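You operate a simulated robot arm through the tools that you are given. There is no shell and no other tool. Be economical: measure what you need, move in short steps, check, and stop when the job is done.

You are at the controls of a simulated robot arm. One attempt, no reset.

## Task
Get ready to polish: BLACK tin open, brush loaded from it, cloth out.
Fine: the orange cloth is in the shoe cabinet's drawer; it and the lid go on the cabinet top. Stand the polish brush back, shut the drawer; the other tin stays shut.
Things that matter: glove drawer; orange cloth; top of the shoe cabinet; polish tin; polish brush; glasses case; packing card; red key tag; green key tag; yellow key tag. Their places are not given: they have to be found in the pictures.

Only the result counts: the job must be done as asked and must still hold three seconds after the hand-in. Knocking over, shifting, dropping, spilling or breaking anything else fails it. Lids that push on must go on centred and level and be pressed home; caps that screw on are set level and turned clockwise until they are tight.

## Robot
A 6-joint arm with a two-finger parallel gripper, fixed in place. Base frame: the origin is at the foot of the arm, x ahead of it, y to its left, z up. Units: mm, degrees, N and s.
With the tool pointing down near the work surface it reaches from about 260 to 680 mm from the base axis. Its first joint turns from -66.0 to 66.0 degrees. Payload 2.9 kg.
The TCP is the grasp point between the finger pads, 30 mm short of the fingertips. In the tool frame z runs along the fingers and y along their closing line. The gripper opens to 110 mm. The fingers are 20 mm wide and 10 mm thick; the gripper's body (48 by 112 mm) begins 55 mm behind the TCP.
Orientation is that of the tool frame in the base frame, as [roll, pitch, yaw] about the fixed x, y, z axes, in that order (R = Rz(yaw) Ry(pitch) Rx(roll)). With the fingers straight down and closing along the base's y, the tool's x points along the base's -x, its y along +y and its z along -z.

## Interface
- The arm moves only by the tool arm_command. Its argument "targets" is one flat list of numbers, 7 for each row, row after row: the turn, a rotation vector about the tool's x, y, z in rad, then the shift along the tool's x, y, z in mm, then the gripper command, from -1 (shut) to 1 (fully open), values between in proportion. In form: [rx, ry, rz, tx, ty, tz, jaw, rx, ry, rz, tx, ty, tz, jaw, ...]. A call has 1 to 10 rows; each row is the pose to reach, as a shift and turn from the pose commanded when the call began, along the tool's axes at that moment. Each row takes 0.2 s and may step no farther than 50 mm and 8.6 degrees from the row before; otherwise, or with a gripper value out of range, the whole call is refused. Where a pose cannot be reached the arm comes as near as it can. A force on the tool above 40 N (or 10 N above the force at the start of the call, whichever is more), or a blocked arm, ends the call early, and 0.2 s more pass. The fingers move at their own pace (about 108 mm/s each) and stop on an object; they squeeze with about 26 N. The grip force told is the motor's: it shows also when the fingers shut on nothing. Time passes only in rows, and 0.2 s behind the last, so rows that repeat a pose let the fingers close. The reply holds the time, the measured pose of the TCP, the force on the tool along the base axes, the opening and the grip force, in the units named above and with some noise.
- Cameras (640 x 400 px; columns grow to the right, rows downward): "scene" is fixed at [74.9, 428.5, 1399.1]; the picture's right is [-0.78, -0.63, 0.00], its down [-0.27, 0.34, -0.90] and it looks along [0.57, -0.70, -0.43] (base axes); focal length 328 px, centre (320, 200). "wrist" rides on the gripper at [-36, 0, -57] in the tool frame; the picture's right is [0.00, -1.00, 0.00], its down [0.97, 0.00, -0.24] and it looks along [0.24, 0.00, 0.97] (tool axes); focal length 218 px, centre (320, 200).
- capture(camera): a new picture of that camera. It takes no simulated time.
- point_at(camera, pixels): for up to 12 pixels [column, row] of the newest picture of that camera ("zoom" is the newest enlarged one), the place [x, y, z] in the base frame of the surface seen there, good to about 2 mm. It takes no simulated time.
- enlarge(camera, box): a new picture of the part [left, top, right, bottom] of that camera's present view, enlarged. It takes no simulated time.
- close_job(): hands the job in; it is judged then, once.

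Work in short steps. Measure before you move; look again where a grasp or a placing could have gone wrong, and mend it. You have 80 turns and 54 pictures in all, those below and enlarged ones among them. Open the gripper and draw the arm clear of the work before you hand the job in, unless the task says otherwise; then end with one line.

The tools are called after "Call:" by a JSON object that holds its "fn" and its "kwargs". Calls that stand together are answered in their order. arm_command: Moves the arm, as the interface text tells. Its arguments: {"type":"object","properties":{"targets":{"type":"array","items":{"type":"number"}}},"required":["targets"]} The other tools are called the same way: capture (camera) takes a picture; point_at (camera, pixels) gives the place of the surface under pixels of a picture; enlarge (camera, box) takes an enlarged picture of a part of a camera's view; close_job () hands the job in.

At the start:

```text
time_s: 0.0
position: [328.0, -181.6, 1298.6]
orientation: [179.9, 0.2, -180.0]
ft_force: [0.0, 0.8, 0.3]
width: 110.2
gripper_force: 0.1
```

scene: 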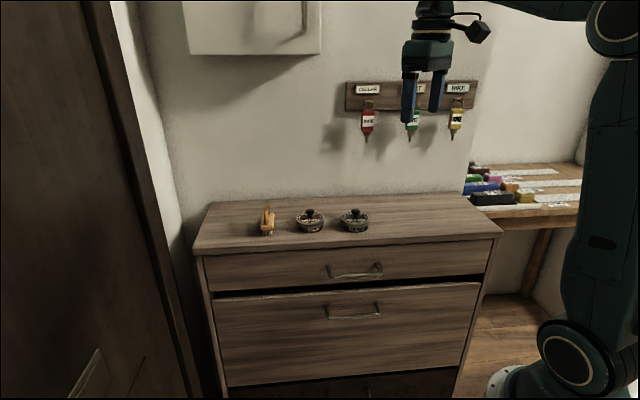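
wrist: 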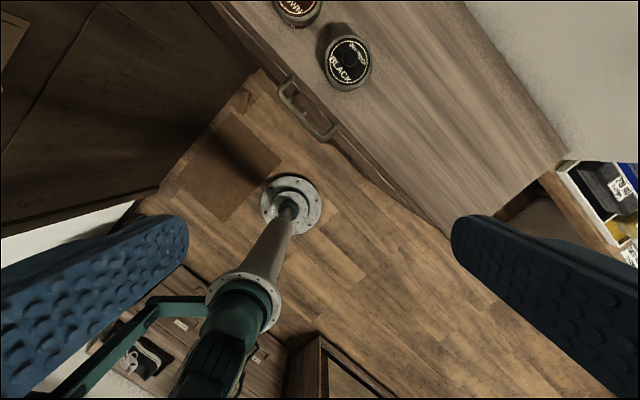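

The scene shows the cabinet with brush (267,220) and two tins (310,220) and (354,220), and a drawer with its handle at (355,271). I'll enlarge to see details.

Call:
{"fn": "enlarge", "kwargs": {"camera": "scene", "box": [190, 180, 510, 380]}}

Call:
{"fn": "enlarge", "kwargs": {"camera": "scene", "box": [240, 195, 400, 295]}}

```text
2.00 times, centred on (350, 280) of scene
```

zoom: 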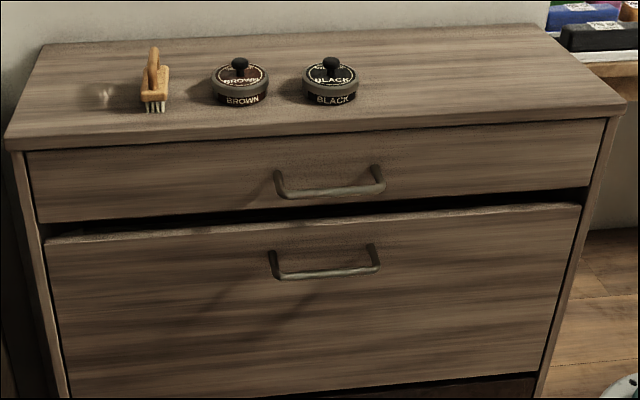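

```text
4.00 times, centred on (320, 245) of scene
```

zoom: 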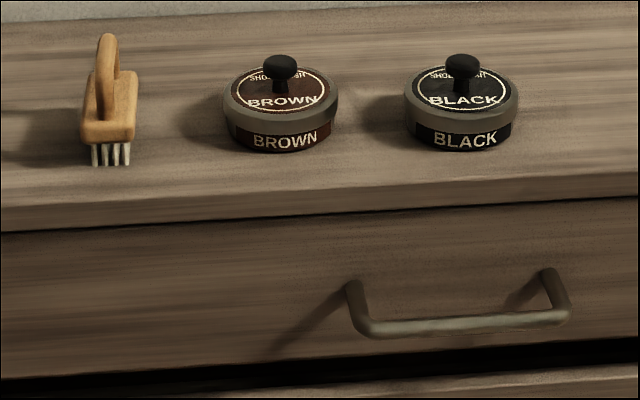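

Measuring tin knob, tin, brush, handle bar, drawer front and cabinet top points in the zoom.

Call:
{"fn": "point_at", "kwargs": {"camera": "zoom", "pixels": [[462, 60], [462, 108], [460, 142], [280, 62], [108, 45], [105, 110], [108, 160], [352, 290], [460, 324], [565, 312], [460, 260], [550, 275]]}}

Call:
{"fn": "point_at", "kwargs": {"camera": "scene", "pixels": [[210, 204], [196, 245], [500, 232], [460, 196], [207, 270], [490, 260], [214, 300], [480, 283], [355, 318], [300, 297], [350, 279], [368, 103]]}}

```text
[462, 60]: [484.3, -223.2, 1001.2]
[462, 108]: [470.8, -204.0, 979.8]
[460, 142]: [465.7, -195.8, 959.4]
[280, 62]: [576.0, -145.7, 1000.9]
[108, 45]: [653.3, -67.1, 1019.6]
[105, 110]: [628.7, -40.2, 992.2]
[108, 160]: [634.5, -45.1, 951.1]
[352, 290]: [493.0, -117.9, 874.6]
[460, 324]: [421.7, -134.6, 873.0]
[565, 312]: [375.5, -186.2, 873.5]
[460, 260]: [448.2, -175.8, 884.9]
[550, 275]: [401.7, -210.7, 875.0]
```

```text
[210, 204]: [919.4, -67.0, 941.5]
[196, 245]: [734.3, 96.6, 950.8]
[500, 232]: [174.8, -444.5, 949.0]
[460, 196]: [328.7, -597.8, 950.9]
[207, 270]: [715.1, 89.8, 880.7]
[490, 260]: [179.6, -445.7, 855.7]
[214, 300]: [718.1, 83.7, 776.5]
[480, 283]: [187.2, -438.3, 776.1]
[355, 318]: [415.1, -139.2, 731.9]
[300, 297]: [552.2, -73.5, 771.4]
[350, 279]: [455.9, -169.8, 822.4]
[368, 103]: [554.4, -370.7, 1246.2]
```

Cabinet front runs along 45° (u=(.707,.707), outward n=(-.707,.707)); face at n≈-441, handle bar at n≈-397, z≈872, u centre ≈200. I'll hook the handle with closed fingers: first turn 45° and descend to above the bar gap.

Call:
{"fn": "arm_command", "kwargs": {"targets": [0, 0, 0.0785, -10.7, 3, 30, -1, 0, 0, 0.157, -21.4, 6, 60, -1, 0, 0, 0.2356, -32.1, 9, 90, -1, 0, 0, 0.314, -42.8, 12, 120, -1, 0, 0, 0.3927, -53.5, 15, 150, -1, 0, 0, 0.471, -64.2, 18, 180, -1, 0, 0, 0.55, -74.9, 21, 210, -1, 0, 0, 0.628, -85.6, 24, 240, -1, 0, 0, 0.7069, -96.3, 27, 270, -1, 0, 0, 0.7854, -107, 30, 300, -1]}}

Call:
{"fn": "capture", "kwargs": {"camera": "scene"}}

Call:
{"fn": "capture", "kwargs": {"camera": "wrist"}}

```text
time_s: 2.2
position: [434.7, -150.8, 997.7]
orientation: [179.9, 0.1, 135.0]
ft_force: [0.2, -0.5, -0.1]
width: 0.0
gripper_force: 25.9
```

```text
49 pictures are left
```

scene: 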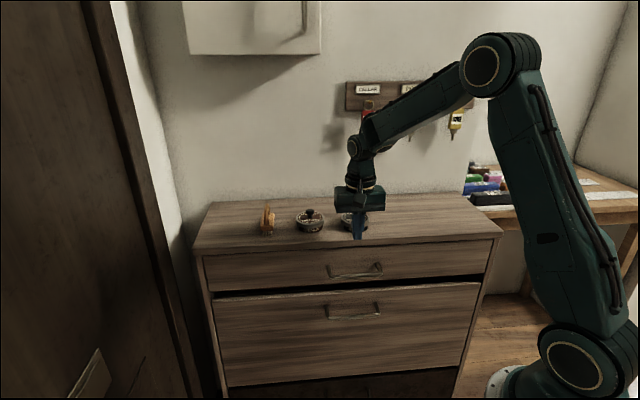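

```text
48 pictures are left
```

wrist: 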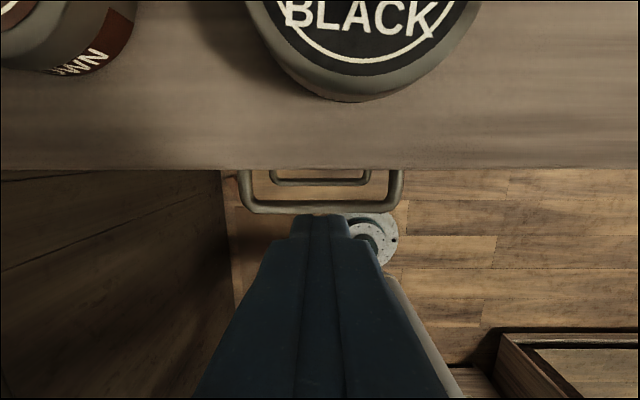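

Wrist view: handle bar at row ~207, cabinet edge row ~168. Measuring both.

Call:
{"fn": "point_at", "kwargs": {"camera": "wrist", "pixels": [[320, 207], [260, 206], [390, 206], [246, 185], [399, 185], [320, 160], [120, 160], [520, 160], [320, 200], [350, 98], [300, 212]]}}

```text
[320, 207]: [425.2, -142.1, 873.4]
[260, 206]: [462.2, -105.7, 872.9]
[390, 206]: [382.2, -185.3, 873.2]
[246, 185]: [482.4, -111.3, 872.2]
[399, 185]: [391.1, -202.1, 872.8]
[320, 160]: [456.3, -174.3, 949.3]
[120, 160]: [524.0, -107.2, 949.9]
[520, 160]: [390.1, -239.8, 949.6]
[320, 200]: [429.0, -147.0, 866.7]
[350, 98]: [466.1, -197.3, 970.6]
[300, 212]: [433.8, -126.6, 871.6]
```

Bar: n -394…-407, top z 873; cabinet edge n≈-441. I tilt 10° (body leaning outward), shift to n≈-420 and descend into the gap.

Call:
{"fn": "arm_command", "kwargs": {"targets": [0, -0.0875, 0, -3, 0, 0, -1, 0, -0.175, 0, -6, -1, 0, -1, 0, -0.175, 0, -6, -2, 30, -1, 0, -0.175, 0, -6, -2, 60, -1, 0, -0.175, 0, -6, -2, 80, -1, 0, -0.175, 0, -6, -2, 95, -1, 0, -0.175, 0, -6, -2, 112, -1]}}

Call:
{"fn": "capture", "kwargs": {"camera": "wrist"}}

```text
time_s: 3.8
position: [436.8, -156.8, 886.7]
orientation: [179.9, 10.3, 134.8]
ft_force: [-4.7, 1.5, 9.4]
width: 0.0
gripper_force: 26.3
```

```text
47 pictures are left
```

wrist: 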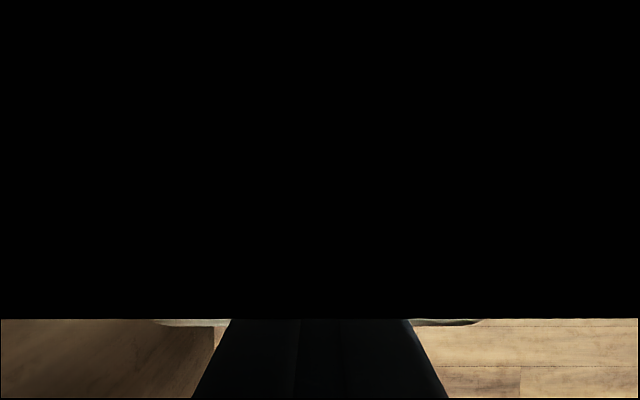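

Forces of ~9 N upward suggest slight contact; I look at the scene closely.

Call:
{"fn": "enlarge", "kwargs": {"camera": "scene", "box": [300, 190, 420, 300]}}

```text
3.64 times, centred on (360, 245) of scene
```

zoom: 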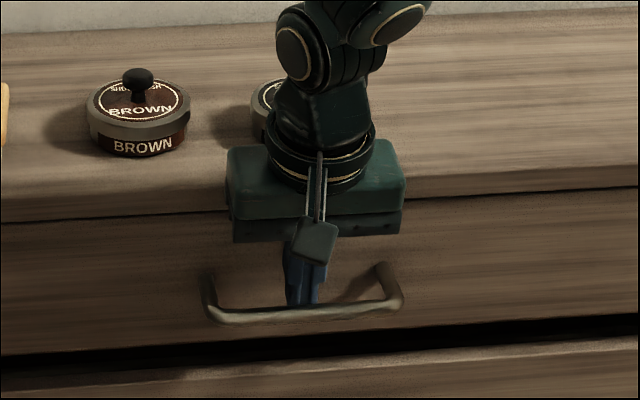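

The fingers sit behind the bar. Pull outward ~110 mm.

Call:
{"fn": "arm_command", "kwargs": {"targets": [0, 0, 0, 6, 0, -1, -1, 0, 0, 0, 12, 0, -2.1, -1, 0, 0, 0, 24, 0, -4.2, -1, 0, 0, 0, 36, 0, -6.3, -1, 0, 0, 0, 48, 0, -8.5, -1, 0, 0, 0, 60, 0, -10.6, -1, 0, 0, 0, 72, 0, -12.7, -1, 0, 0, 0, 84, 0, -14.8, -1, 0, 0, 0, 96, 0, -16.9, -1, 0, 0, 0, 108, 0, -19, -1]}}

Call:
{"fn": "capture", "kwargs": {"camera": "scene"}}

```text
time_s: 6.0
position: [360.0, -79.2, 885.5]
orientation: [-179.9, 9.9, 134.9]
ft_force: [0.8, -0.3, 0.3]
width: 0.2
gripper_force: 26.0
```

```text
45 pictures are left
```

scene: 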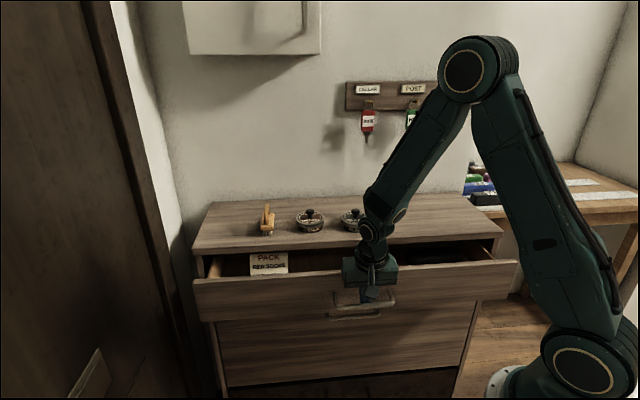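

The drawer slides well; a card "PACK…" is inside. Pull ~80 mm more.

Call:
{"fn": "arm_command", "kwargs": {"targets": [0, 0, 0, 12, 0, -2.1, -1, 0, 0, 0, 24, 0, -4.2, -1, 0, 0, 0, 36, 0, -6.3, -1, 0, 0, 0, 48, 0, -8.5, -1, 0, 0, 0, 60, 0, -10.6, -1, 0, 0, 0, 70, 0, -12.4, -1]}}

Call:
{"fn": "enlarge", "kwargs": {"camera": "scene", "box": [180, 190, 540, 415]}}

```text
time_s: 7.4
position: [309.4, -29.3, 885.2]
orientation: [179.9, 10.1, 135.0]
ft_force: [-0.5, 0.0, 0.4]
width: 0.0
gripper_force: 26.3
```

```text
refused: 415 is not a number from 0 to 400
```

Drawer is out ~180 mm. Unhook, rise and go over the drawer for a look from above.

Call:
{"fn": "arm_command", "kwargs": {"targets": [0, 0, 0, -5.9, 0, 1, -1, 0, 0, 0, -12.9, 0, -38.4, -1, 0, 0, 0, -20.7, 0, -82.7, -1, 0, 0, 0, -28.5, 0, -127, -1, 0, 0, 0, -36.4, 0, -171.4, -1, 0, 0, 0, -66.9, 0, -206.6, -1, 0, 0.0875, 0, -110.7, 0, -224.2, -1, 0, 0.175, 0, -156.8, 0, -226.3, -1, 0, 0.175, 0, -192.2, 0, -225, -1]}}

Call:
{"fn": "capture", "kwargs": {"camera": "wrist"}}

Call:
{"fn": "enlarge", "kwargs": {"camera": "scene", "box": [180, 180, 532, 400]}}

```text
time_s: 9.4
position: [416.0, -134.9, 1140.5]
orientation: [-180.0, 0.0, 135.1]
ft_force: [-0.4, -0.3, 0.0]
width: 0.3
gripper_force: 26.5
```

```text
44 pictures are left
```

wrist: 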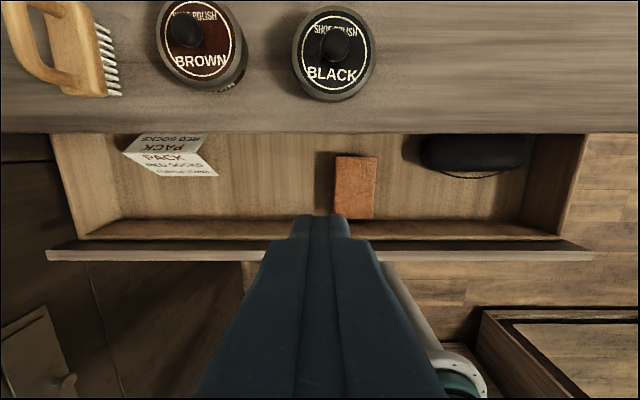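

```text
1.82 times, centred on (356, 290) of scene
```

zoom: 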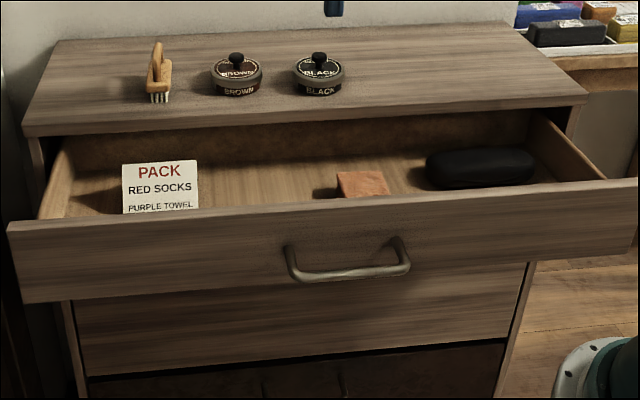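

The orange cloth is at wrist (355,187), card and glasses case to either side. Measuring cloth, drawer and tin/brush geometry.

Call:
{"fn": "point_at", "kwargs": {"camera": "wrist", "pixels": [[336, 156], [376, 158], [356, 187], [372, 215], [340, 210], [300, 185], [300, 245], [355, 230], [325, 230], [334, 40], [198, 35], [60, 90]]}}

Call:
{"fn": "point_at", "kwargs": {"camera": "zoom", "pixels": [[340, 175], [380, 173], [365, 192], [345, 190], [385, 192], [160, 200], [430, 185], [360, 205], [320, 57], [320, 92], [318, 75], [237, 57]]}}

```text
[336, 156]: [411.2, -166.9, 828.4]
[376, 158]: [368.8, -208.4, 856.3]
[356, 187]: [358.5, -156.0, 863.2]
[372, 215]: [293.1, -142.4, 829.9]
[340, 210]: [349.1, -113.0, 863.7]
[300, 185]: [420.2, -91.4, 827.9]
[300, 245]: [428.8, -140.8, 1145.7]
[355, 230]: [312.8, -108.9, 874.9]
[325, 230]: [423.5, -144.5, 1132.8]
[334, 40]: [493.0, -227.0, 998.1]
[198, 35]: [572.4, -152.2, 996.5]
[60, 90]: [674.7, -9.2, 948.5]
```

```text
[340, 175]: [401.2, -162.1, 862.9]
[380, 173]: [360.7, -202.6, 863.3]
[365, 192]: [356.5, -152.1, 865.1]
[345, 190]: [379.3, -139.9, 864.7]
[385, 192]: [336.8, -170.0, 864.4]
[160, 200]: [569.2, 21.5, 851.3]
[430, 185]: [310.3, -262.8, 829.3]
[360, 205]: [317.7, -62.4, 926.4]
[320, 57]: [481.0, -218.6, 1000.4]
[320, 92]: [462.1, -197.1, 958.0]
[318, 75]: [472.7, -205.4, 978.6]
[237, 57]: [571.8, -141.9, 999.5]
```

Cloth: u 111–169, n -398…-323, top z 864, floor z 829. I lower the open gripper straddling it along u (centre u=140, n=-361), to z≈863.

Call:
{"fn": "arm_command", "kwargs": {"targets": [0, 0, 0, 14, -29.5, 25, 0.6, 0, 0, 0, 28.5, -59, 50, 0.6, 0, 0, 0, 28.5, -59, 90, 0.6, 0, 0, 0, 28.5, -59, 130, 0.6, 0, 0, 0, 28.5, -59, 170, 0.6, 0, 0, 0, 28.5, -59, 200, 0.6, 0, 0, 0, 28.5, -59, 225, 0.6]}}

Call:
{"fn": "capture", "kwargs": {"camera": "wrist"}}

```text
time_s: 11.0
position: [356.1, -158.5, 915.8]
orientation: [-179.9, 0.0, 135.0]
ft_force: [0.9, -0.7, -0.1]
width: 87.8
gripper_force: 0.0
```

```text
42 pictures are left
```

wrist: 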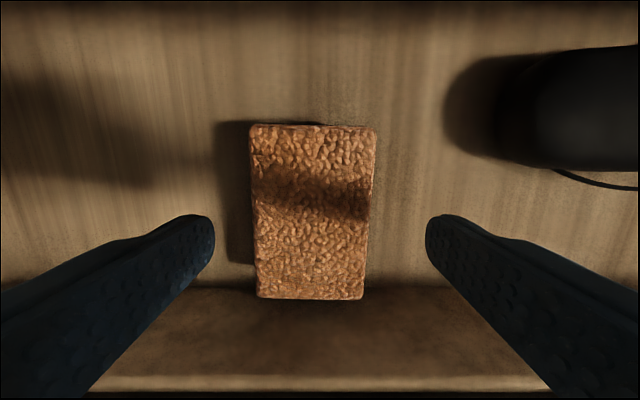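

The cloth is centred between the fingers. Descend 53 mm, close, then lift.

Call:
{"fn": "arm_command", "kwargs": {"targets": [0, 0, 0, 0, 0, 30, 0.6, 0, 0, 0, 0, 1, 53, 0.6, 0, 0, 0, 0, 1, 53, -1, 0, 0, 0, 0, 1, 53, -1, 0, 0, 0, 0, 1, 53, -1, 0, 0, 0, 0, 1, 40, -1]}}

Call:
{"fn": "capture", "kwargs": {"camera": "wrist"}}

```text
time_s: 12.4
position: [356.3, -157.7, 876.0]
orientation: [-179.9, 0.1, 135.0]
ft_force: [-0.2, -0.7, -0.5]
width: 64.0
gripper_force: 26.1
```

```text
41 pictures are left
```

wrist: 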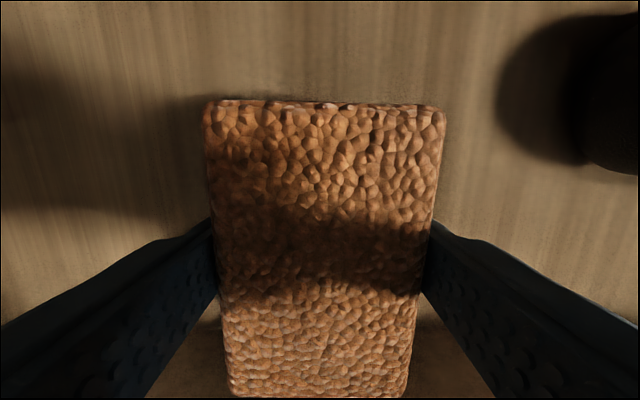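

Cloth is held (64 mm). Lift and carry to the free right part of the top (u≈-10, n≈-510).

Call:
{"fn": "arm_command", "kwargs": {"targets": [0, 0, 0, 0, 0, -40, -1, 0, 0, 0, 0, 0, -80, -1, 0, 0, 0, 0, 0, -120, -1, 0, 0, 0, 0, 0, -160, -1, 0, 0, 0, 0, 0, -190, -1, 0, 0, 0, -30, -30, -190, -1, 0, 0, 0, -60, -60, -190, -1, 0, 0, 0, -90, -90, -190, -1, 0, 0, 0, -120, -120, -190, -1, 0, 0, 0, -147, -150, -190, -1]}}

Call:
{"fn": "capture", "kwargs": {"camera": "scene"}}

```text
time_s: 14.6
position: [352.5, -365.6, 1063.4]
orientation: [180.0, 0.1, 135.0]
ft_force: [0.4, 0.0, -1.3]
width: 64.4
gripper_force: 25.9
```

```text
40 pictures are left
```

scene: 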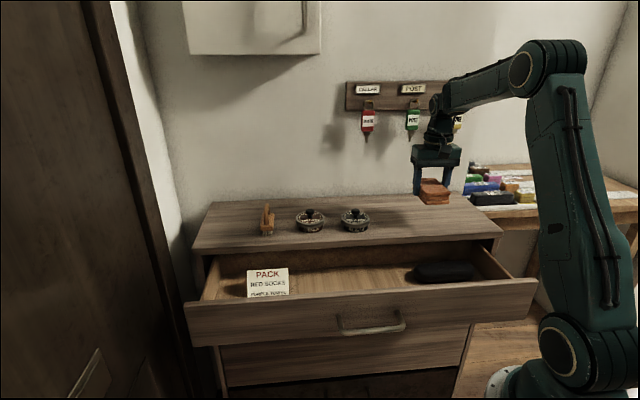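

Clear below. Lower the cloth to the top, release and rise.

Call:
{"fn": "arm_command", "kwargs": {"targets": [0, 0, 0, 0, 0, 30, -1, 0, 0, 0, 0, 0, 60, -1, 0, 0, 0, 0, 0, 72, -1, 0, 0, 0, 0, 0, 78.5, -1, 0, 0, 0, 0, 0, 79.5, -1]}}

```text
time_s: 15.8
position: [353.4, -366.6, 986.0]
orientation: [179.9, 0.0, 135.0]
ft_force: [-0.5, 0.7, -1.1]
width: 64.2
gripper_force: 26.1
```

Still hanging slightly; lower 2.5 mm more and open, then rise.

Call:
{"fn": "arm_command", "kwargs": {"targets": [0, 0, 0, 0, 0, 2.5, -1, 0, 0, 0, 0, 0, 2.5, 0.5, 0, 0, 0, 0, 0, 2.5, 0.5, 0, 0, 0, 0, 0, -30, 0.5, 0, 0, 0, 0, 0, -70, 0.5, 0, 0, 0, 0, 0, -110, 0.5]}}

Call:
{"fn": "capture", "kwargs": {"camera": "wrist"}}

```text
time_s: 17.2
position: [351.8, -364.8, 1095.0]
orientation: [179.8, -0.1, 135.0]
ft_force: [0.1, 0.6, 0.5]
width: 82.6
gripper_force: 0.1
```

```text
39 pictures are left
```

wrist: 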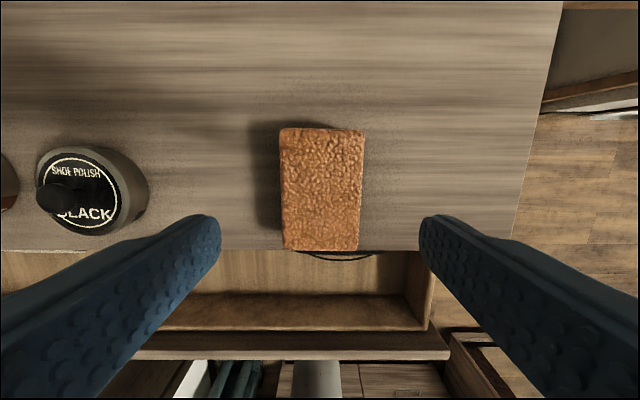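

Cloth lies safely on the top. Now move out in front of the drawer with closed fingers, tilted 8°.

Call:
{"fn": "arm_command", "kwargs": {"targets": [0, 0, 0, 34, 25.5, 0, -1, 0, 0, 0, 68, 51, 0, -1, 0, 0, 0, 102, 76.5, 0, -1, 0, 0, 0, 136, 102, 0, -1, 0, 0, 0, 170, 127.5, 0, -1, 0, 0, 0, 204, 153, 0, -1, 0, -0.07, 0, 238, 178, 0, -1, 0, -0.14, 0, 272, 204, 0, -1, 0, -0.14, 0, 285, 204, 40, -1, 0, -0.14, 0, 287, 204, 80, -1]}}

Call:
{"fn": "capture", "kwargs": {"camera": "wrist"}}

```text
time_s: 19.4
position: [293.5, -19.8, 1015.4]
orientation: [179.9, 8.1, 135.0]
ft_force: [0.1, 1.2, 0.3]
width: 0.1
gripper_force: 26.3
```

```text
38 pictures are left
```

wrist: 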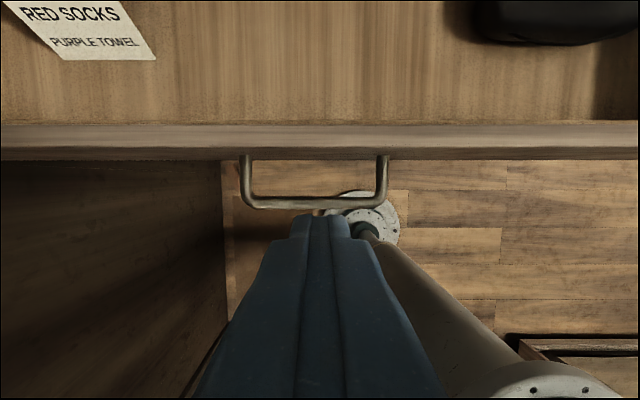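

Measuring the face edge and bar positions now.

Call:
{"fn": "point_at", "kwargs": {"camera": "wrist", "pixels": [[320, 145], [320, 152], [320, 203], [270, 203], [245, 180], [385, 180], [500, 145]]}}

```text
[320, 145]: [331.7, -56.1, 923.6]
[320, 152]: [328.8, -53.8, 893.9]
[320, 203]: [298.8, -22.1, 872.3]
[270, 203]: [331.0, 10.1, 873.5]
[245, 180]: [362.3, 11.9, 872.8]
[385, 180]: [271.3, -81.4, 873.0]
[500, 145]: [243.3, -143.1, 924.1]
```

Face at n≈-270, bar at -229. Descend in front of the face above the handle bar (tip z≈888).

Call:
{"fn": "arm_command", "kwargs": {"targets": [0, 0, 0, -28.2, 0, 4, -1, 0, 0, 0, -23.8, 0, 35.7, -1, 0, 0, 0, -19.3, 0, 67.4, -1, 0, 0, 0, -14.9, 0, 99, -1]}}

Call:
{"fn": "arm_command", "kwargs": {"targets": [0, 0, 0, -10, 0, 1.4, -1, 0, 0, 0, -26, 0, 3.7, -1, 0, 0, 0, -44, 0, 6.2, -1, 0, 0, 0, -62, 0, 8.7, -1, 0, 0, 0, -80, 0, 11.2, -1, 0, 0, 0, -98, 0, 13.8, -1, 0, 0, 0, -116, 0, 16.3, -1, 0, 0, 0, -134, 0, 18.8, -1, 0, 0, 0, -150, 0, 21, -1, 0, 0, 0, -163, 0, 22.9, -1]}}

Call:
{"fn": "enlarge", "kwargs": {"camera": "scene", "box": [190, 180, 510, 380]}}

```text
time_s: 20.4
position: [316.3, -40.1, 919.8]
orientation: [180.0, 8.1, 135.1]
ft_force: [-0.2, 0.2, 0.0]
width: 0.0
gripper_force: 26.0
```

```text
time_s: 22.6
position: [430.7, -156.4, 922.1]
orientation: [179.9, 8.1, 134.9]
ft_force: [-1.1, 0.9, -0.6]
width: 0.0
gripper_force: 26.4
```

```text
2.00 times, centred on (350, 280) of scene
```

zoom: 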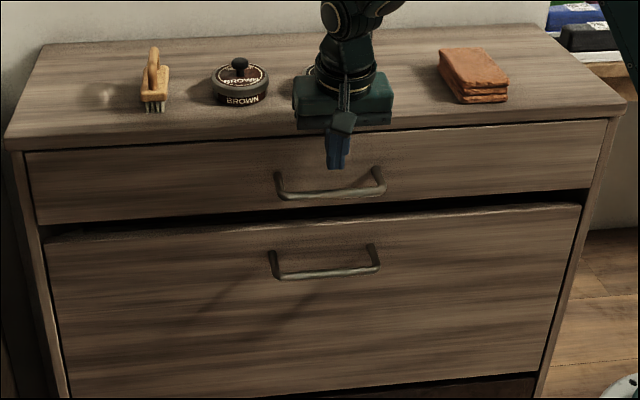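

Nearly shut (tip edge n≈-429). Push on gently until it stops.

Call:
{"fn": "arm_command", "kwargs": {"targets": [0, 0, 0, -4, 0, 0.6, -1, 0, 0, 0, -8, 0, 1.1, -1, 0, 0, 0, -11, 0, 1.5, -1, 0, 0, 0, -13, 0, 1.8, -1, 0, 0, 0, -15, 0, 2.1, -1, 0, 0, 0, -17, 0, 2.4, -1]}}

Call:
{"fn": "enlarge", "kwargs": {"camera": "scene", "box": [190, 180, 510, 380]}}

```text
time_s: 24.0
position: [441.9, -166.5, 920.2]
orientation: [-180.0, 7.8, 135.2]
ft_force: [-9.3, 8.0, 4.6]
width: 0.0
gripper_force: 26.5
```

```text
2.00 times, centred on (350, 280) of scene
```

zoom: 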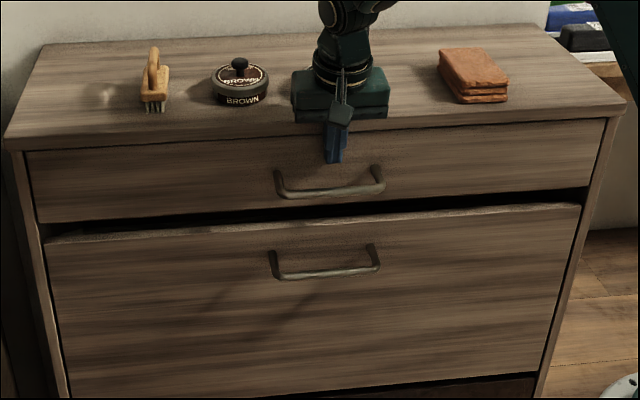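

Resistance of ~12 N; the handle is back at its original pixels. Verify the face coordinates.

Call:
{"fn": "point_at", "kwargs": {"camera": "zoom", "pixels": [[100, 180], [230, 180], [420, 170], [560, 150], [330, 193], [240, 135], [240, 300]]}}

Call:
{"fn": "arm_command", "kwargs": {"targets": [0, 0, 0, -2, 0, 0.3, -1, 0, 0, 0, -4, 0, 0.6, -1, 0, 0, 0, 10, 0, -1.4, -1]}}

```text
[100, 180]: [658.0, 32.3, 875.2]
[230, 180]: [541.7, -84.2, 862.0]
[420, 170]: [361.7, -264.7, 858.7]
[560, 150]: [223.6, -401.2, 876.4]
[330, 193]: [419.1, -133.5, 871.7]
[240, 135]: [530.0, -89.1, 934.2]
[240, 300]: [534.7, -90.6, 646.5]
```

```text
time_s: 24.5
position: [442.3, -167.3, 919.4]
orientation: [-180.0, 7.1, 135.1]
ft_force: [-3.8, 3.6, -0.6]
width: 0.0
gripper_force: 26.0
stopped in row 2: the force on the tool passed its limit (the readings are from after the stop); the commanded pose is now the measured one
```

Drawer face is at n≈-442: shut. Back off, rise and look down on brush and tins.

Call:
{"fn": "arm_command", "kwargs": {"targets": [0, 0, 0, 14.9, 0, -1.9, -1, 0, 0, 0, 9.3, 0, -46.5, -1, 0, 0, 0, 3.7, 0, -91.1, -1, 0, 0, 0, -1.8, 0, -135.8, -1, 0, 0, 0, -7.4, 0, -180.4, -1, 0, 0, 0, -11.8, 0, -215.1, -1, 0, 0.062, 0, -43.5, 28, -211.2, -1, 0, 0.124, 0, -75.3, 56, -207.2, -1]}}

Call:
{"fn": "capture", "kwargs": {"camera": "wrist"}}

```text
time_s: 26.3
position: [518.6, -158.9, 1135.9]
orientation: [-180.0, 0.3, 135.2]
ft_force: [0.9, 0.3, 0.3]
width: 0.0
gripper_force: 25.7
```

```text
35 pictures are left
```

wrist: 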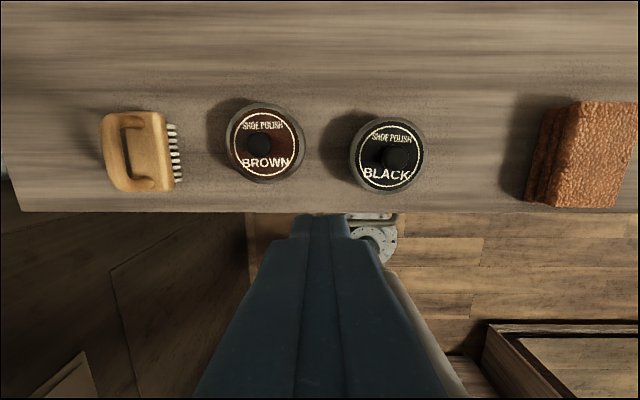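

Enlarging the tins and brush for precise measurement.

Call:
{"fn": "enlarge", "kwargs": {"camera": "wrist", "box": [320, 90, 480, 215]}}

Call:
{"fn": "point_at", "kwargs": {"camera": "wrist", "pixels": [[396, 160], [396, 148], [408, 160], [385, 160], [396, 172], [351, 155], [425, 155], [388, 118], [388, 192], [260, 146], [388, 130], [375, 150]]}}

Call:
{"fn": "point_at", "kwargs": {"camera": "wrist", "pixels": [[112, 150], [106, 120], [120, 185], [130, 150], [128, 125], [150, 115], [165, 130], [165, 180], [178, 130], [180, 175], [150, 150], [140, 185]]}}

```text
3.20 times, centred on (400, 152) of wrist
```

zoom: 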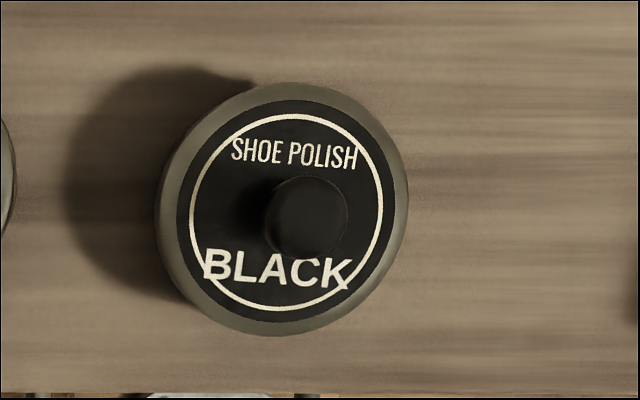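

```text
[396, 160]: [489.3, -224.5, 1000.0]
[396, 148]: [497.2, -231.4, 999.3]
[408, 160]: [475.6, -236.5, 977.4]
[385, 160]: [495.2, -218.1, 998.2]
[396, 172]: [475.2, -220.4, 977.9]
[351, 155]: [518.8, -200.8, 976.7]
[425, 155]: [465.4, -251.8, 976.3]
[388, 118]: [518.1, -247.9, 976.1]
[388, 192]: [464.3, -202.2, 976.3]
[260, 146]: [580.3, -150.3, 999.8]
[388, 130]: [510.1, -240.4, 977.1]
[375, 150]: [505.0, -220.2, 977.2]
```

```text
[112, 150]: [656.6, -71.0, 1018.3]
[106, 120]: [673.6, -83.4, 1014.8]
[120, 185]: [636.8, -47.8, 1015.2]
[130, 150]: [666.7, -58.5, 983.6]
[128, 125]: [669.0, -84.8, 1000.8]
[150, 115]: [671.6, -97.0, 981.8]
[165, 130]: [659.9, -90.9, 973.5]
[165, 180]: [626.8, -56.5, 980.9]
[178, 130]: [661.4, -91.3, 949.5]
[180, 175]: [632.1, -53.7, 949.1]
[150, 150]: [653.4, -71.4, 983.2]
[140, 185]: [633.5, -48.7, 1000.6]
```

Black lid centre (491,-226) → u=187.5, n=-507, lid top z 977, knob top z 1000. Move above knob and check alignment.

Call:
{"fn": "arm_command", "kwargs": {"targets": [0, 0, 0, -14, -33.4, 10, -0.1, 0, 0, 0, -27.8, -66.8, 20, -0.1, 0, 0, 0, -27.8, -66.8, 60, -0.1, 0, 0, 0, -27.8, -66.8, 92, -0.1]}}

Call:
{"fn": "capture", "kwargs": {"camera": "wrist"}}

```text
time_s: 27.3
position: [490.3, -227.4, 1043.5]
orientation: [-179.9, 0.4, 135.2]
ft_force: [-0.3, 0.0, 0.1]
width: 49.3
gripper_force: 0.0
```

```text
33 pictures are left
```

wrist: 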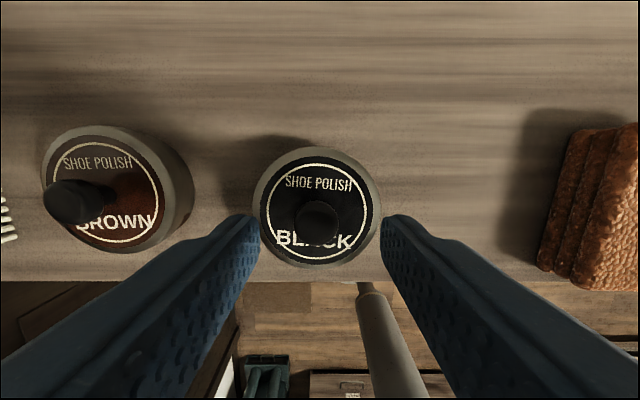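

Centred. Descend 34 mm and close on the knob.

Call:
{"fn": "arm_command", "kwargs": {"targets": [0, 0, 0, 0, 0, 20, -0.1, 0, 0, 0, 0, 0, 34, -0.1, 0, 0, 0, 0, 0, 34, -1, 0, 0, 0, 0, 0, 34, -1]}}

Call:
{"fn": "capture", "kwargs": {"camera": "wrist"}}

```text
time_s: 28.3
position: [490.4, -229.2, 1009.9]
orientation: [-179.9, 0.2, 135.2]
ft_force: [0.2, 0.3, 0.7]
width: 21.1
gripper_force: 26.1
```

```text
32 pictures are left
```

wrist: 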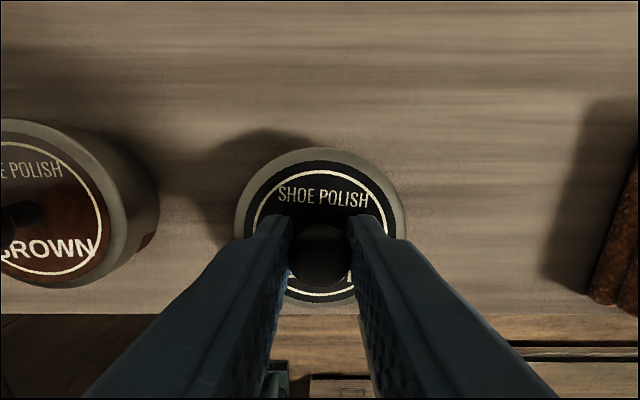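

Knob gripped at 21 mm. Lift slowly and watch the force.

Call:
{"fn": "arm_command", "kwargs": {"targets": [0, 0, 0, 0, 0, -2, -1, 0, 0, 0, 0, 0, -4, -1, 0, 0, 0, 0, 0, -7, -1, 0, 0, 0, 0, 0, -10, -1]}}

Call:
{"fn": "enlarge", "kwargs": {"camera": "scene", "box": [280, 170, 440, 270]}}

```text
time_s: 29.3
position: [488.6, -229.5, 1019.9]
orientation: [-179.9, 0.2, 135.2]
ft_force: [-0.5, -0.2, 0.0]
width: 21.3
gripper_force: 26.1
```

```text
4.00 times, centred on (360, 220) of scene
```

zoom: 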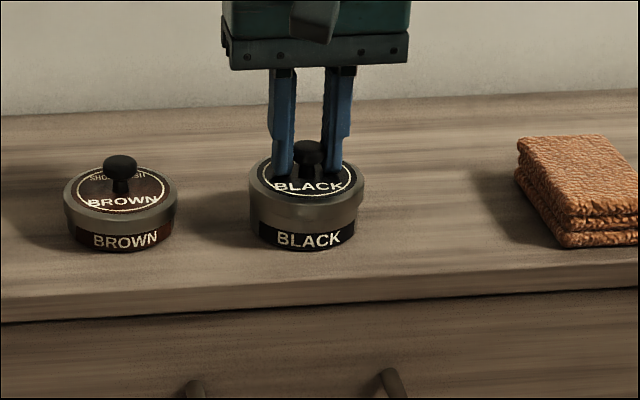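

The lid is coming off freely and the tin stays. Lift on, and carry it to u≈88 between tin and cloth.

Call:
{"fn": "arm_command", "kwargs": {"targets": [0, 0, 0, 0, 0, -8, -1, 0, 0, 0, 0, 0, -18, -1, 0, 0, 0, 0, 0, -35, -1, 0, 0, 0, 0, -33, -45, -1, 0, 0, 0, 0, -66, -45, -1, 0, 0, 0, 0, -98, -45, -1, 0, 0, 0, 0, -98, -20, -1, 0, 0, 0, 0, -98, 0, -1, 0, 0, 0, 0, -98, 12, -1]}}

Call:
{"fn": "enlarge", "kwargs": {"camera": "scene", "box": [300, 170, 460, 270]}}

```text
time_s: 31.3
position: [420.9, -297.9, 1006.5]
orientation: [-179.9, 0.4, 135.2]
ft_force: [-0.3, -0.2, -0.7]
width: 21.4
gripper_force: 26.3
```

```text
4.00 times, centred on (380, 220) of scene
```

zoom: 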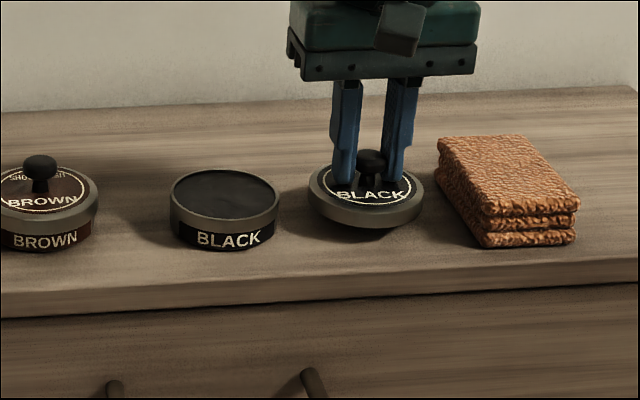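

Tin is open. Lower the lid in small steps until it touches.

Call:
{"fn": "arm_command", "kwargs": {"targets": [0, 0, 0, 0, 0, 3, -1, 0, 0, 0, 0, 0, 6, -1, 0, 0, 0, 0, 0, 8, -1, 0, 0, 0, 0, 0, 9.5, -1]}}

```text
time_s: 32.3
position: [419.6, -298.7, 997.9]
orientation: [-179.8, 0.2, 135.1]
ft_force: [-0.5, -1.0, 0.1]
width: 21.2
gripper_force: 26.1
```

No contact yet at z 997.9; continue in 1 mm steps.

Call:
{"fn": "arm_command", "kwargs": {"targets": [0, 0, 0, 0, 0, 1, -1, 0, 0, 0, 0, 0, 2, -1, 0, 0, 0, 0, 0, 2.5, -1]}}

Call:
{"fn": "enlarge", "kwargs": {"camera": "scene", "box": [340, 190, 440, 252]}}

```text
time_s: 33.1
position: [420.2, -299.6, 994.5]
orientation: [-179.9, 0.3, 135.2]
ft_force: [-0.4, 0.0, -1.3]
width: 21.2
gripper_force: 26.1
```

```text
6.40 times, centred on (390, 221) of scene
```

zoom: 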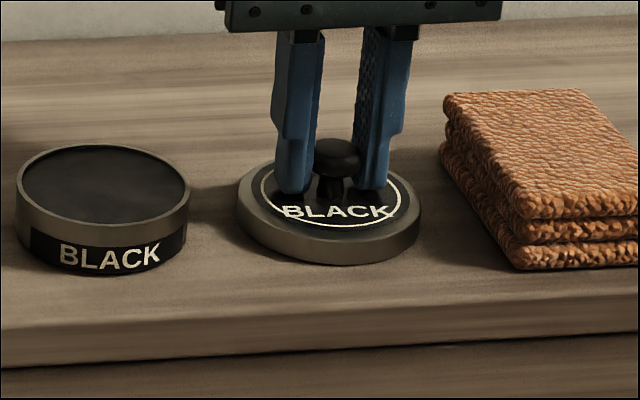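

Very close. Two more mm while watching force.

Call:
{"fn": "arm_command", "kwargs": {"targets": [0, 0, 0, 0, 0, 1, -1, 0, 0, 0, 0, 0, 2, -1]}}

Call:
{"fn": "point_at", "kwargs": {"camera": "zoom", "pixels": [[335, 222], [340, 258], [340, 262], [340, 268], [340, 275], [100, 185], [40, 170], [110, 215]]}}

```text
time_s: 33.7
position: [419.9, -299.3, 993.4]
orientation: [-179.8, 0.2, 135.3]
ft_force: [0.2, 1.2, 8.7]
width: 21.1
gripper_force: 25.7
```

```text
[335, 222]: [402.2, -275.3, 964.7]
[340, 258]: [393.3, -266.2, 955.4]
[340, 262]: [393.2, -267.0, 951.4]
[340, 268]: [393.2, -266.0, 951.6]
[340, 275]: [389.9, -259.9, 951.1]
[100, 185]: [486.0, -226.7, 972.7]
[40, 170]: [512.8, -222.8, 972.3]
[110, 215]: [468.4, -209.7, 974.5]
```

Contact (8.7 N). Open and rise to 1080, then move above the brush for a closer look.

Call:
{"fn": "arm_command", "kwargs": {"targets": [0, 0, 0, 0, 0, 1.5, -0.2, 0, 0, 0, 0, 0, 1, -0.2, 0, 0, 0, 0, 0, -20, -0.2, 0, 0, 0, 0, 0, -60, -0.2, 0, 0, 0, 0, 0, -100, -0.2, 0, 0, 0, 0, 45, -115, -0.2, 0, 0, 0, 0, 90, -115, -0.2, 0, 0, 0, 0, 138, -115, -0.2, 0, 0, 0, 0, 186, -115, -0.2, 0, 0, 0, 0, 234, -115, -0.2]}}

Call:
{"fn": "arm_command", "kwargs": {"targets": [0, 0, 0, 0, 45, 0, -0.2, 0, 0, 0, 0, 93, 10, -0.2]}}

Call:
{"fn": "capture", "kwargs": {"camera": "wrist"}}

```text
time_s: 35.9
position: [582.6, -128.5, 1108.3]
orientation: [-180.0, 0.4, 135.2]
ft_force: [-0.1, 0.0, 0.4]
width: 43.8
gripper_force: 0.0
```

```text
time_s: 36.5
position: [633.2, -70.5, 1096.7]
orientation: [-179.8, 0.2, 135.2]
ft_force: [0.3, 0.0, 0.3]
width: 44.0
gripper_force: 0.1
out of reach, approached as far as the arm can: row 2
```

```text
28 pictures are left
```

wrist: 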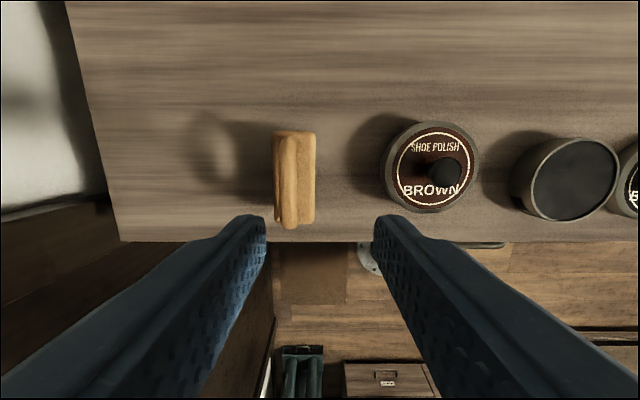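

Straight-down reach ended at r≈637. Measure the brush here.

Call:
{"fn": "point_at", "kwargs": {"camera": "wrist", "pixels": [[280, 140], [285, 180], [288, 222], [296, 200], [305, 140], [305, 215], [314, 140], [314, 220], [276, 180], [294, 180], [276, 150], [312, 180]]}}

Call:
{"fn": "enlarge", "kwargs": {"camera": "wrist", "box": [250, 115, 346, 235]}}

Call:
{"fn": "enlarge", "kwargs": {"camera": "scene", "box": [235, 195, 299, 245]}}

```text
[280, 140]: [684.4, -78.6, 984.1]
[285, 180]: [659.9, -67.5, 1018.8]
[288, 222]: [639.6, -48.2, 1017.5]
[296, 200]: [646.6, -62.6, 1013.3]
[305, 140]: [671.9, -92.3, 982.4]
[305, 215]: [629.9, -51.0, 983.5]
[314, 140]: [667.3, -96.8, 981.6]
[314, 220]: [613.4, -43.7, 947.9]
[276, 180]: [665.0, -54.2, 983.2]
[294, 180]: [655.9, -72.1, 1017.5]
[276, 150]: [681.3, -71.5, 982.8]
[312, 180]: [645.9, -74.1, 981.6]
```

```text
3.33 times, centred on (298, 175) of wrist
```

zoom: 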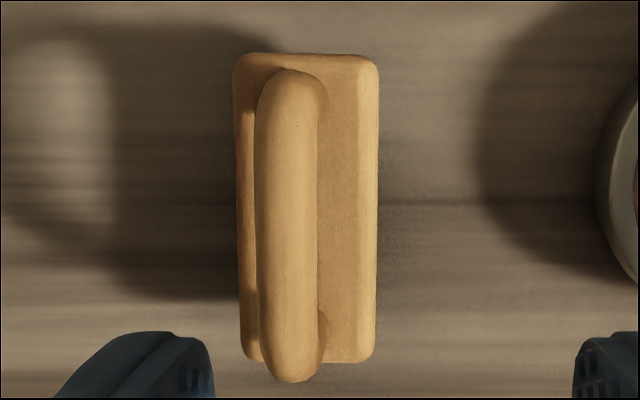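

```text
8.00 times, centred on (267, 220) of scene
```

zoom: 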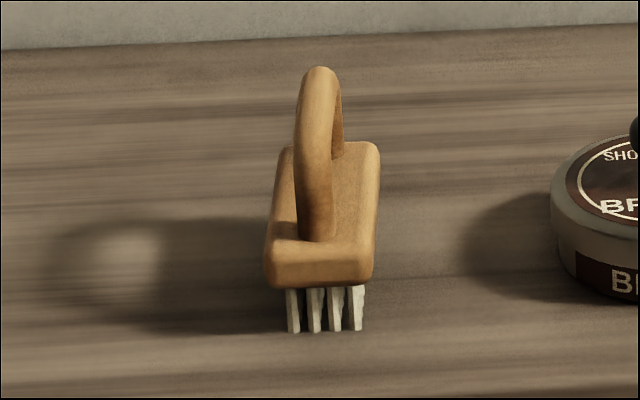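

Brush: handle centre u≈418, n≈-511 (r≈660), top z 1018, block top z 983. Check reach at lower height: go down 40 mm (tips stay above the handle).

Call:
{"fn": "arm_command", "kwargs": {"targets": [0, 0, 0, 0, 0, 20, -0.2, 0, 0, 0, 0, 0, 38, -0.2]}}

```text
time_s: 37.1
position: [634.9, -73.6, 1059.4]
orientation: [-179.9, 0.2, 135.2]
ft_force: [-1.5, -0.1, -0.6]
width: 44.1
gripper_force: 0.0
```

Now step toward the handle along u by 20 mm at this height.

Call:
{"fn": "arm_command", "kwargs": {"targets": [0, 0, 0, 0, 10, 0, -0.2, 0, 0, 0, 3, 20, 0, -0.2]}}

```text
time_s: 37.7
position: [647.7, -57.4, 1058.6]
orientation: [-179.9, 0.2, 135.2]
ft_force: [0.7, 0.0, 0.6]
width: 44.1
gripper_force: 0.1
```

Reachable. Shift 7 mm further inward toward the handle's middle and look.

Call:
{"fn": "arm_command", "kwargs": {"targets": [0, 0, 0, -4, 0.6, 3, -0.2, 0, 0, 0, -8, 0.6, 8, -0.2]}}

Call:
{"fn": "capture", "kwargs": {"camera": "wrist"}}

```text
time_s: 38.3
position: [651.9, -62.2, 1051.5]
orientation: [-179.9, 0.2, 135.2]
ft_force: [-0.6, -0.9, 0.3]
width: 43.9
gripper_force: 0.2
```

```text
25 pictures are left
```

wrist: 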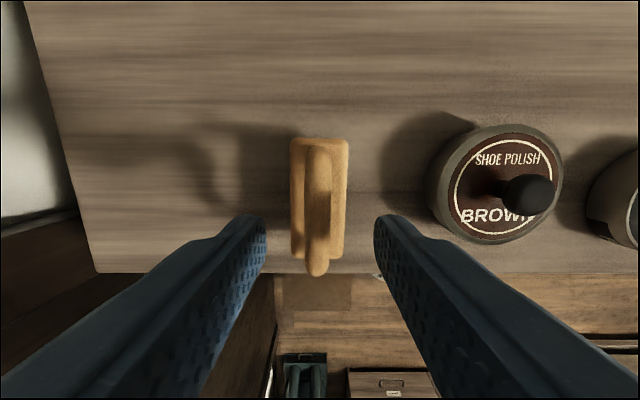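

Handle centred within ~1 mm. Descend to z≈1016 and close on it.

Call:
{"fn": "arm_command", "kwargs": {"targets": [0, 0, 0, 0, 1, 15, -0.3, 0, 0, 0, -1, 1, 28, -0.3, 0, 0, 0, -1, 1, 35.5, -0.3]}}

Call:
{"fn": "capture", "kwargs": {"camera": "wrist"}}

Call:
{"fn": "enlarge", "kwargs": {"camera": "scene", "box": [219, 175, 315, 250]}}

```text
time_s: 39.1
position: [655.9, -61.7, 1015.8]
orientation: [-179.9, 0.2, 135.2]
ft_force: [-0.7, -0.1, 0.5]
width: 38.4
gripper_force: 0.0
```

```text
24 pictures are left
```

wrist: 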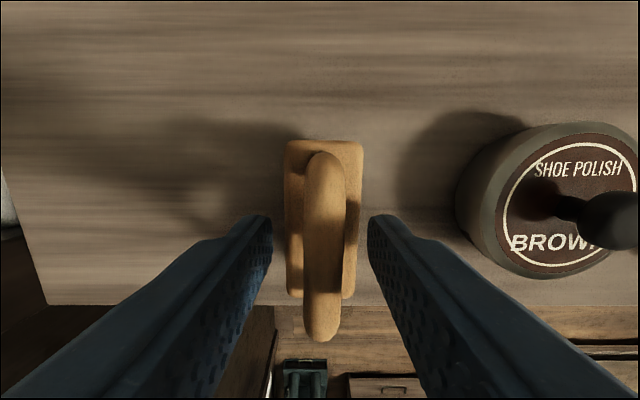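

```text
5.33 times, centred on (267, 212) of scene
```

zoom: 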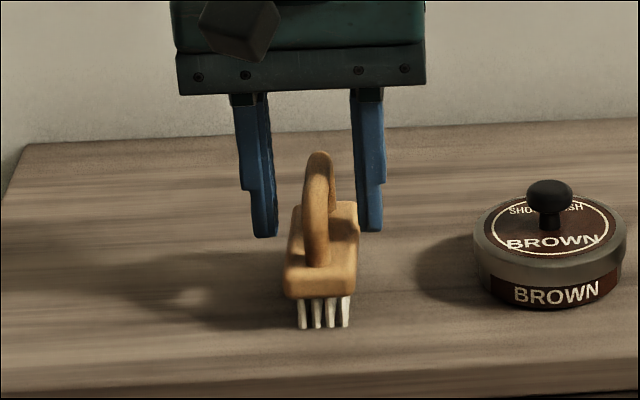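

Fingers straddle the handle. Close (with a 1 mm centring shift), then check.

Call:
{"fn": "arm_command", "kwargs": {"targets": [0, 0, 0, 0, -0.8, 0, -0.5, 0, 0, 0, 0, -0.8, 0, -1, 0, 0, 0, 0, -0.8, 0, -1]}}

Call:
{"fn": "capture", "kwargs": {"camera": "wrist"}}

```text
time_s: 39.9
position: [653.5, -63.5, 1016.6]
orientation: [-179.8, 0.3, 135.2]
ft_force: [0.4, -0.3, -0.1]
width: 10.5
gripper_force: 26.2
```

```text
22 pictures are left
```

wrist: 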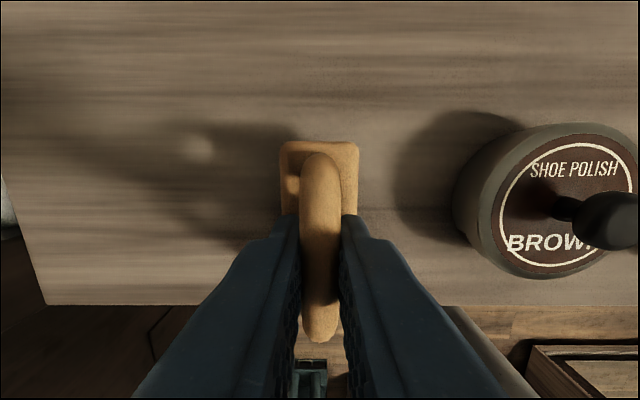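

Handle held (10.5 mm), home pose ≈ u 418, n -507, z 1016.4. Lift and carry it over the open BLACK tin.

Call:
{"fn": "arm_command", "kwargs": {"targets": [0, 0, 0, 0, 0, -10, -1, 0, 0, 0, 0, -3, -25, -1, 0, 0, 0, 0, -12, -40, -1, 0, 0, 0, 0, -28, -60, -1, 0, 0, 0, 2, -55, -75, -1, 0, 0, 0, 4, -100, -75, -1, 0, 0, 0, 4, -145, -75, -1, 0, 0, 0, 4, -190, -75, -1, 0, 0, 0, 4, -230.5, -75, -1]}}

Call:
{"fn": "capture", "kwargs": {"camera": "wrist"}}

Call:
{"fn": "enlarge", "kwargs": {"camera": "scene", "box": [280, 150, 440, 250]}}

```text
time_s: 41.9
position: [506.4, -233.4, 1108.3]
orientation: [-179.9, 0.1, 135.2]
ft_force: [0.4, -0.1, -1.1]
width: 10.8
gripper_force: 25.8
out of reach, approached as far as the arm can: row 8, 9
```

```text
21 pictures are left
```

wrist: 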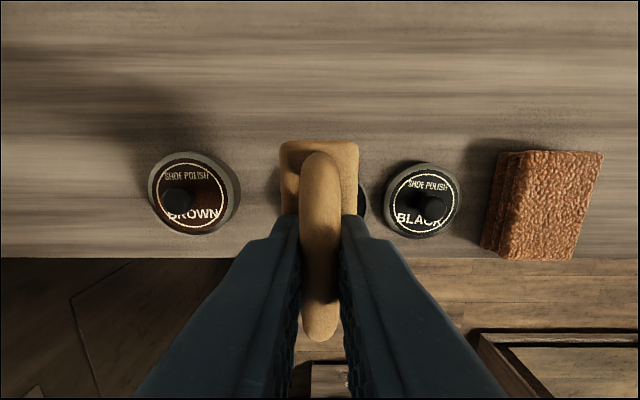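

```text
4.00 times, centred on (360, 200) of scene
```

zoom: 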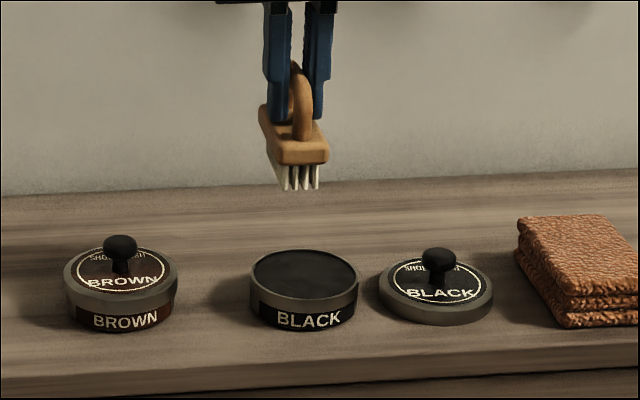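

Arm ended at u=193, n=-523, z=1108. Correct to above the tin (u=187.5, n=-503), z≈1060.

Call:
{"fn": "arm_command", "kwargs": {"targets": [0, 0, 0, 10, -3, 10, -1, 0, 0, 0, 20, -5.6, 25, -1, 0, 0, 0, 20, -5.6, 40, -1, 0, 0, 0, 20, -5.6, 48, -1]}}

Call:
{"fn": "enlarge", "kwargs": {"camera": "scene", "box": [290, 170, 418, 250]}}

Call:
{"fn": "capture", "kwargs": {"camera": "wrist"}}

```text
time_s: 42.9
position: [520.9, -237.9, 1084.5]
orientation: [-179.9, 0.1, 135.2]
ft_force: [0.4, 0.2, -0.8]
width: 10.8
gripper_force: 25.6
out of reach, approached as far as the arm can: row 1, 2, 3, 4
```

```text
5.00 times, centred on (354, 210) of scene
```

zoom: 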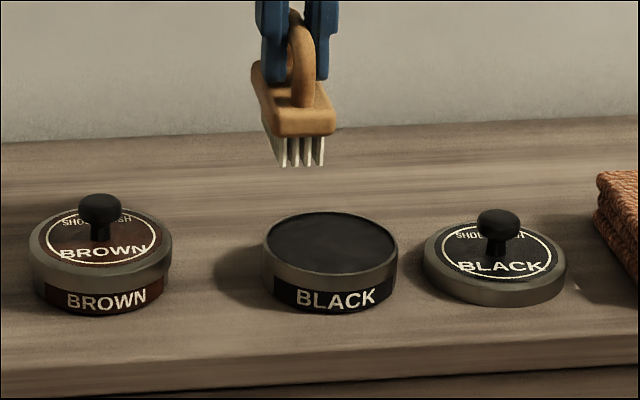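

```text
18 pictures are left
```

wrist: 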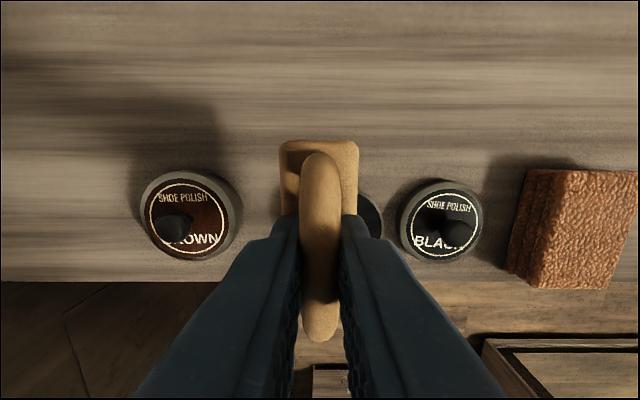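

The arm keeps drifting away from the commanded pose, so its configuration may have changed; look at the whole arm.

Call:
{"fn": "capture", "kwargs": {"camera": "scene"}}

```text
17 pictures are left
```

scene: 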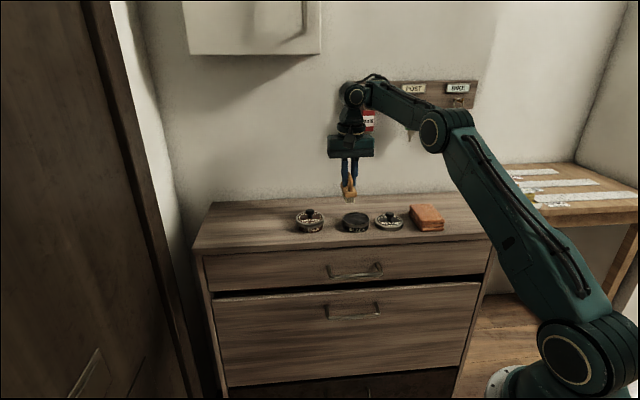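

The elbow has flipped to elbow-down (elbow now at (440,130), wrist above it), which limits it. I go out to full stretch over free air and come back so it may flip to elbow-up.

Call:
{"fn": "arm_command", "kwargs": {"targets": [0, 0, 0, 16, 45, -10, -1, 0, 0, 0, 31.5, 90, -16, -1, 0, 0, 0, 31.5, 135, -16, -1, 0, 0, 0, 31.5, 180, -16, -1, 0, 0, 0, 31.5, 215, -16, -1, 0, 0, 0, 31.5, 240, -16, -1]}}

Call:
{"fn": "capture", "kwargs": {"camera": "scene"}}

```text
time_s: 44.3
position: [636.3, -60.5, 1097.5]
orientation: [-179.9, 0.1, 135.2]
ft_force: [0.0, -0.4, -0.6]
width: 10.6
gripper_force: 26.6
out of reach, approached as far as the arm can: row 5, 6
```

```text
16 pictures are left
```

scene: 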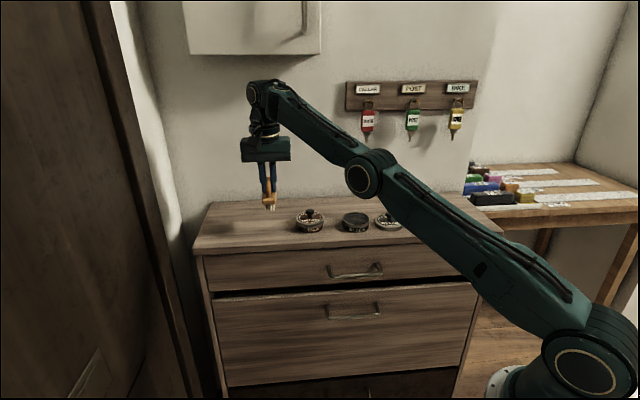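

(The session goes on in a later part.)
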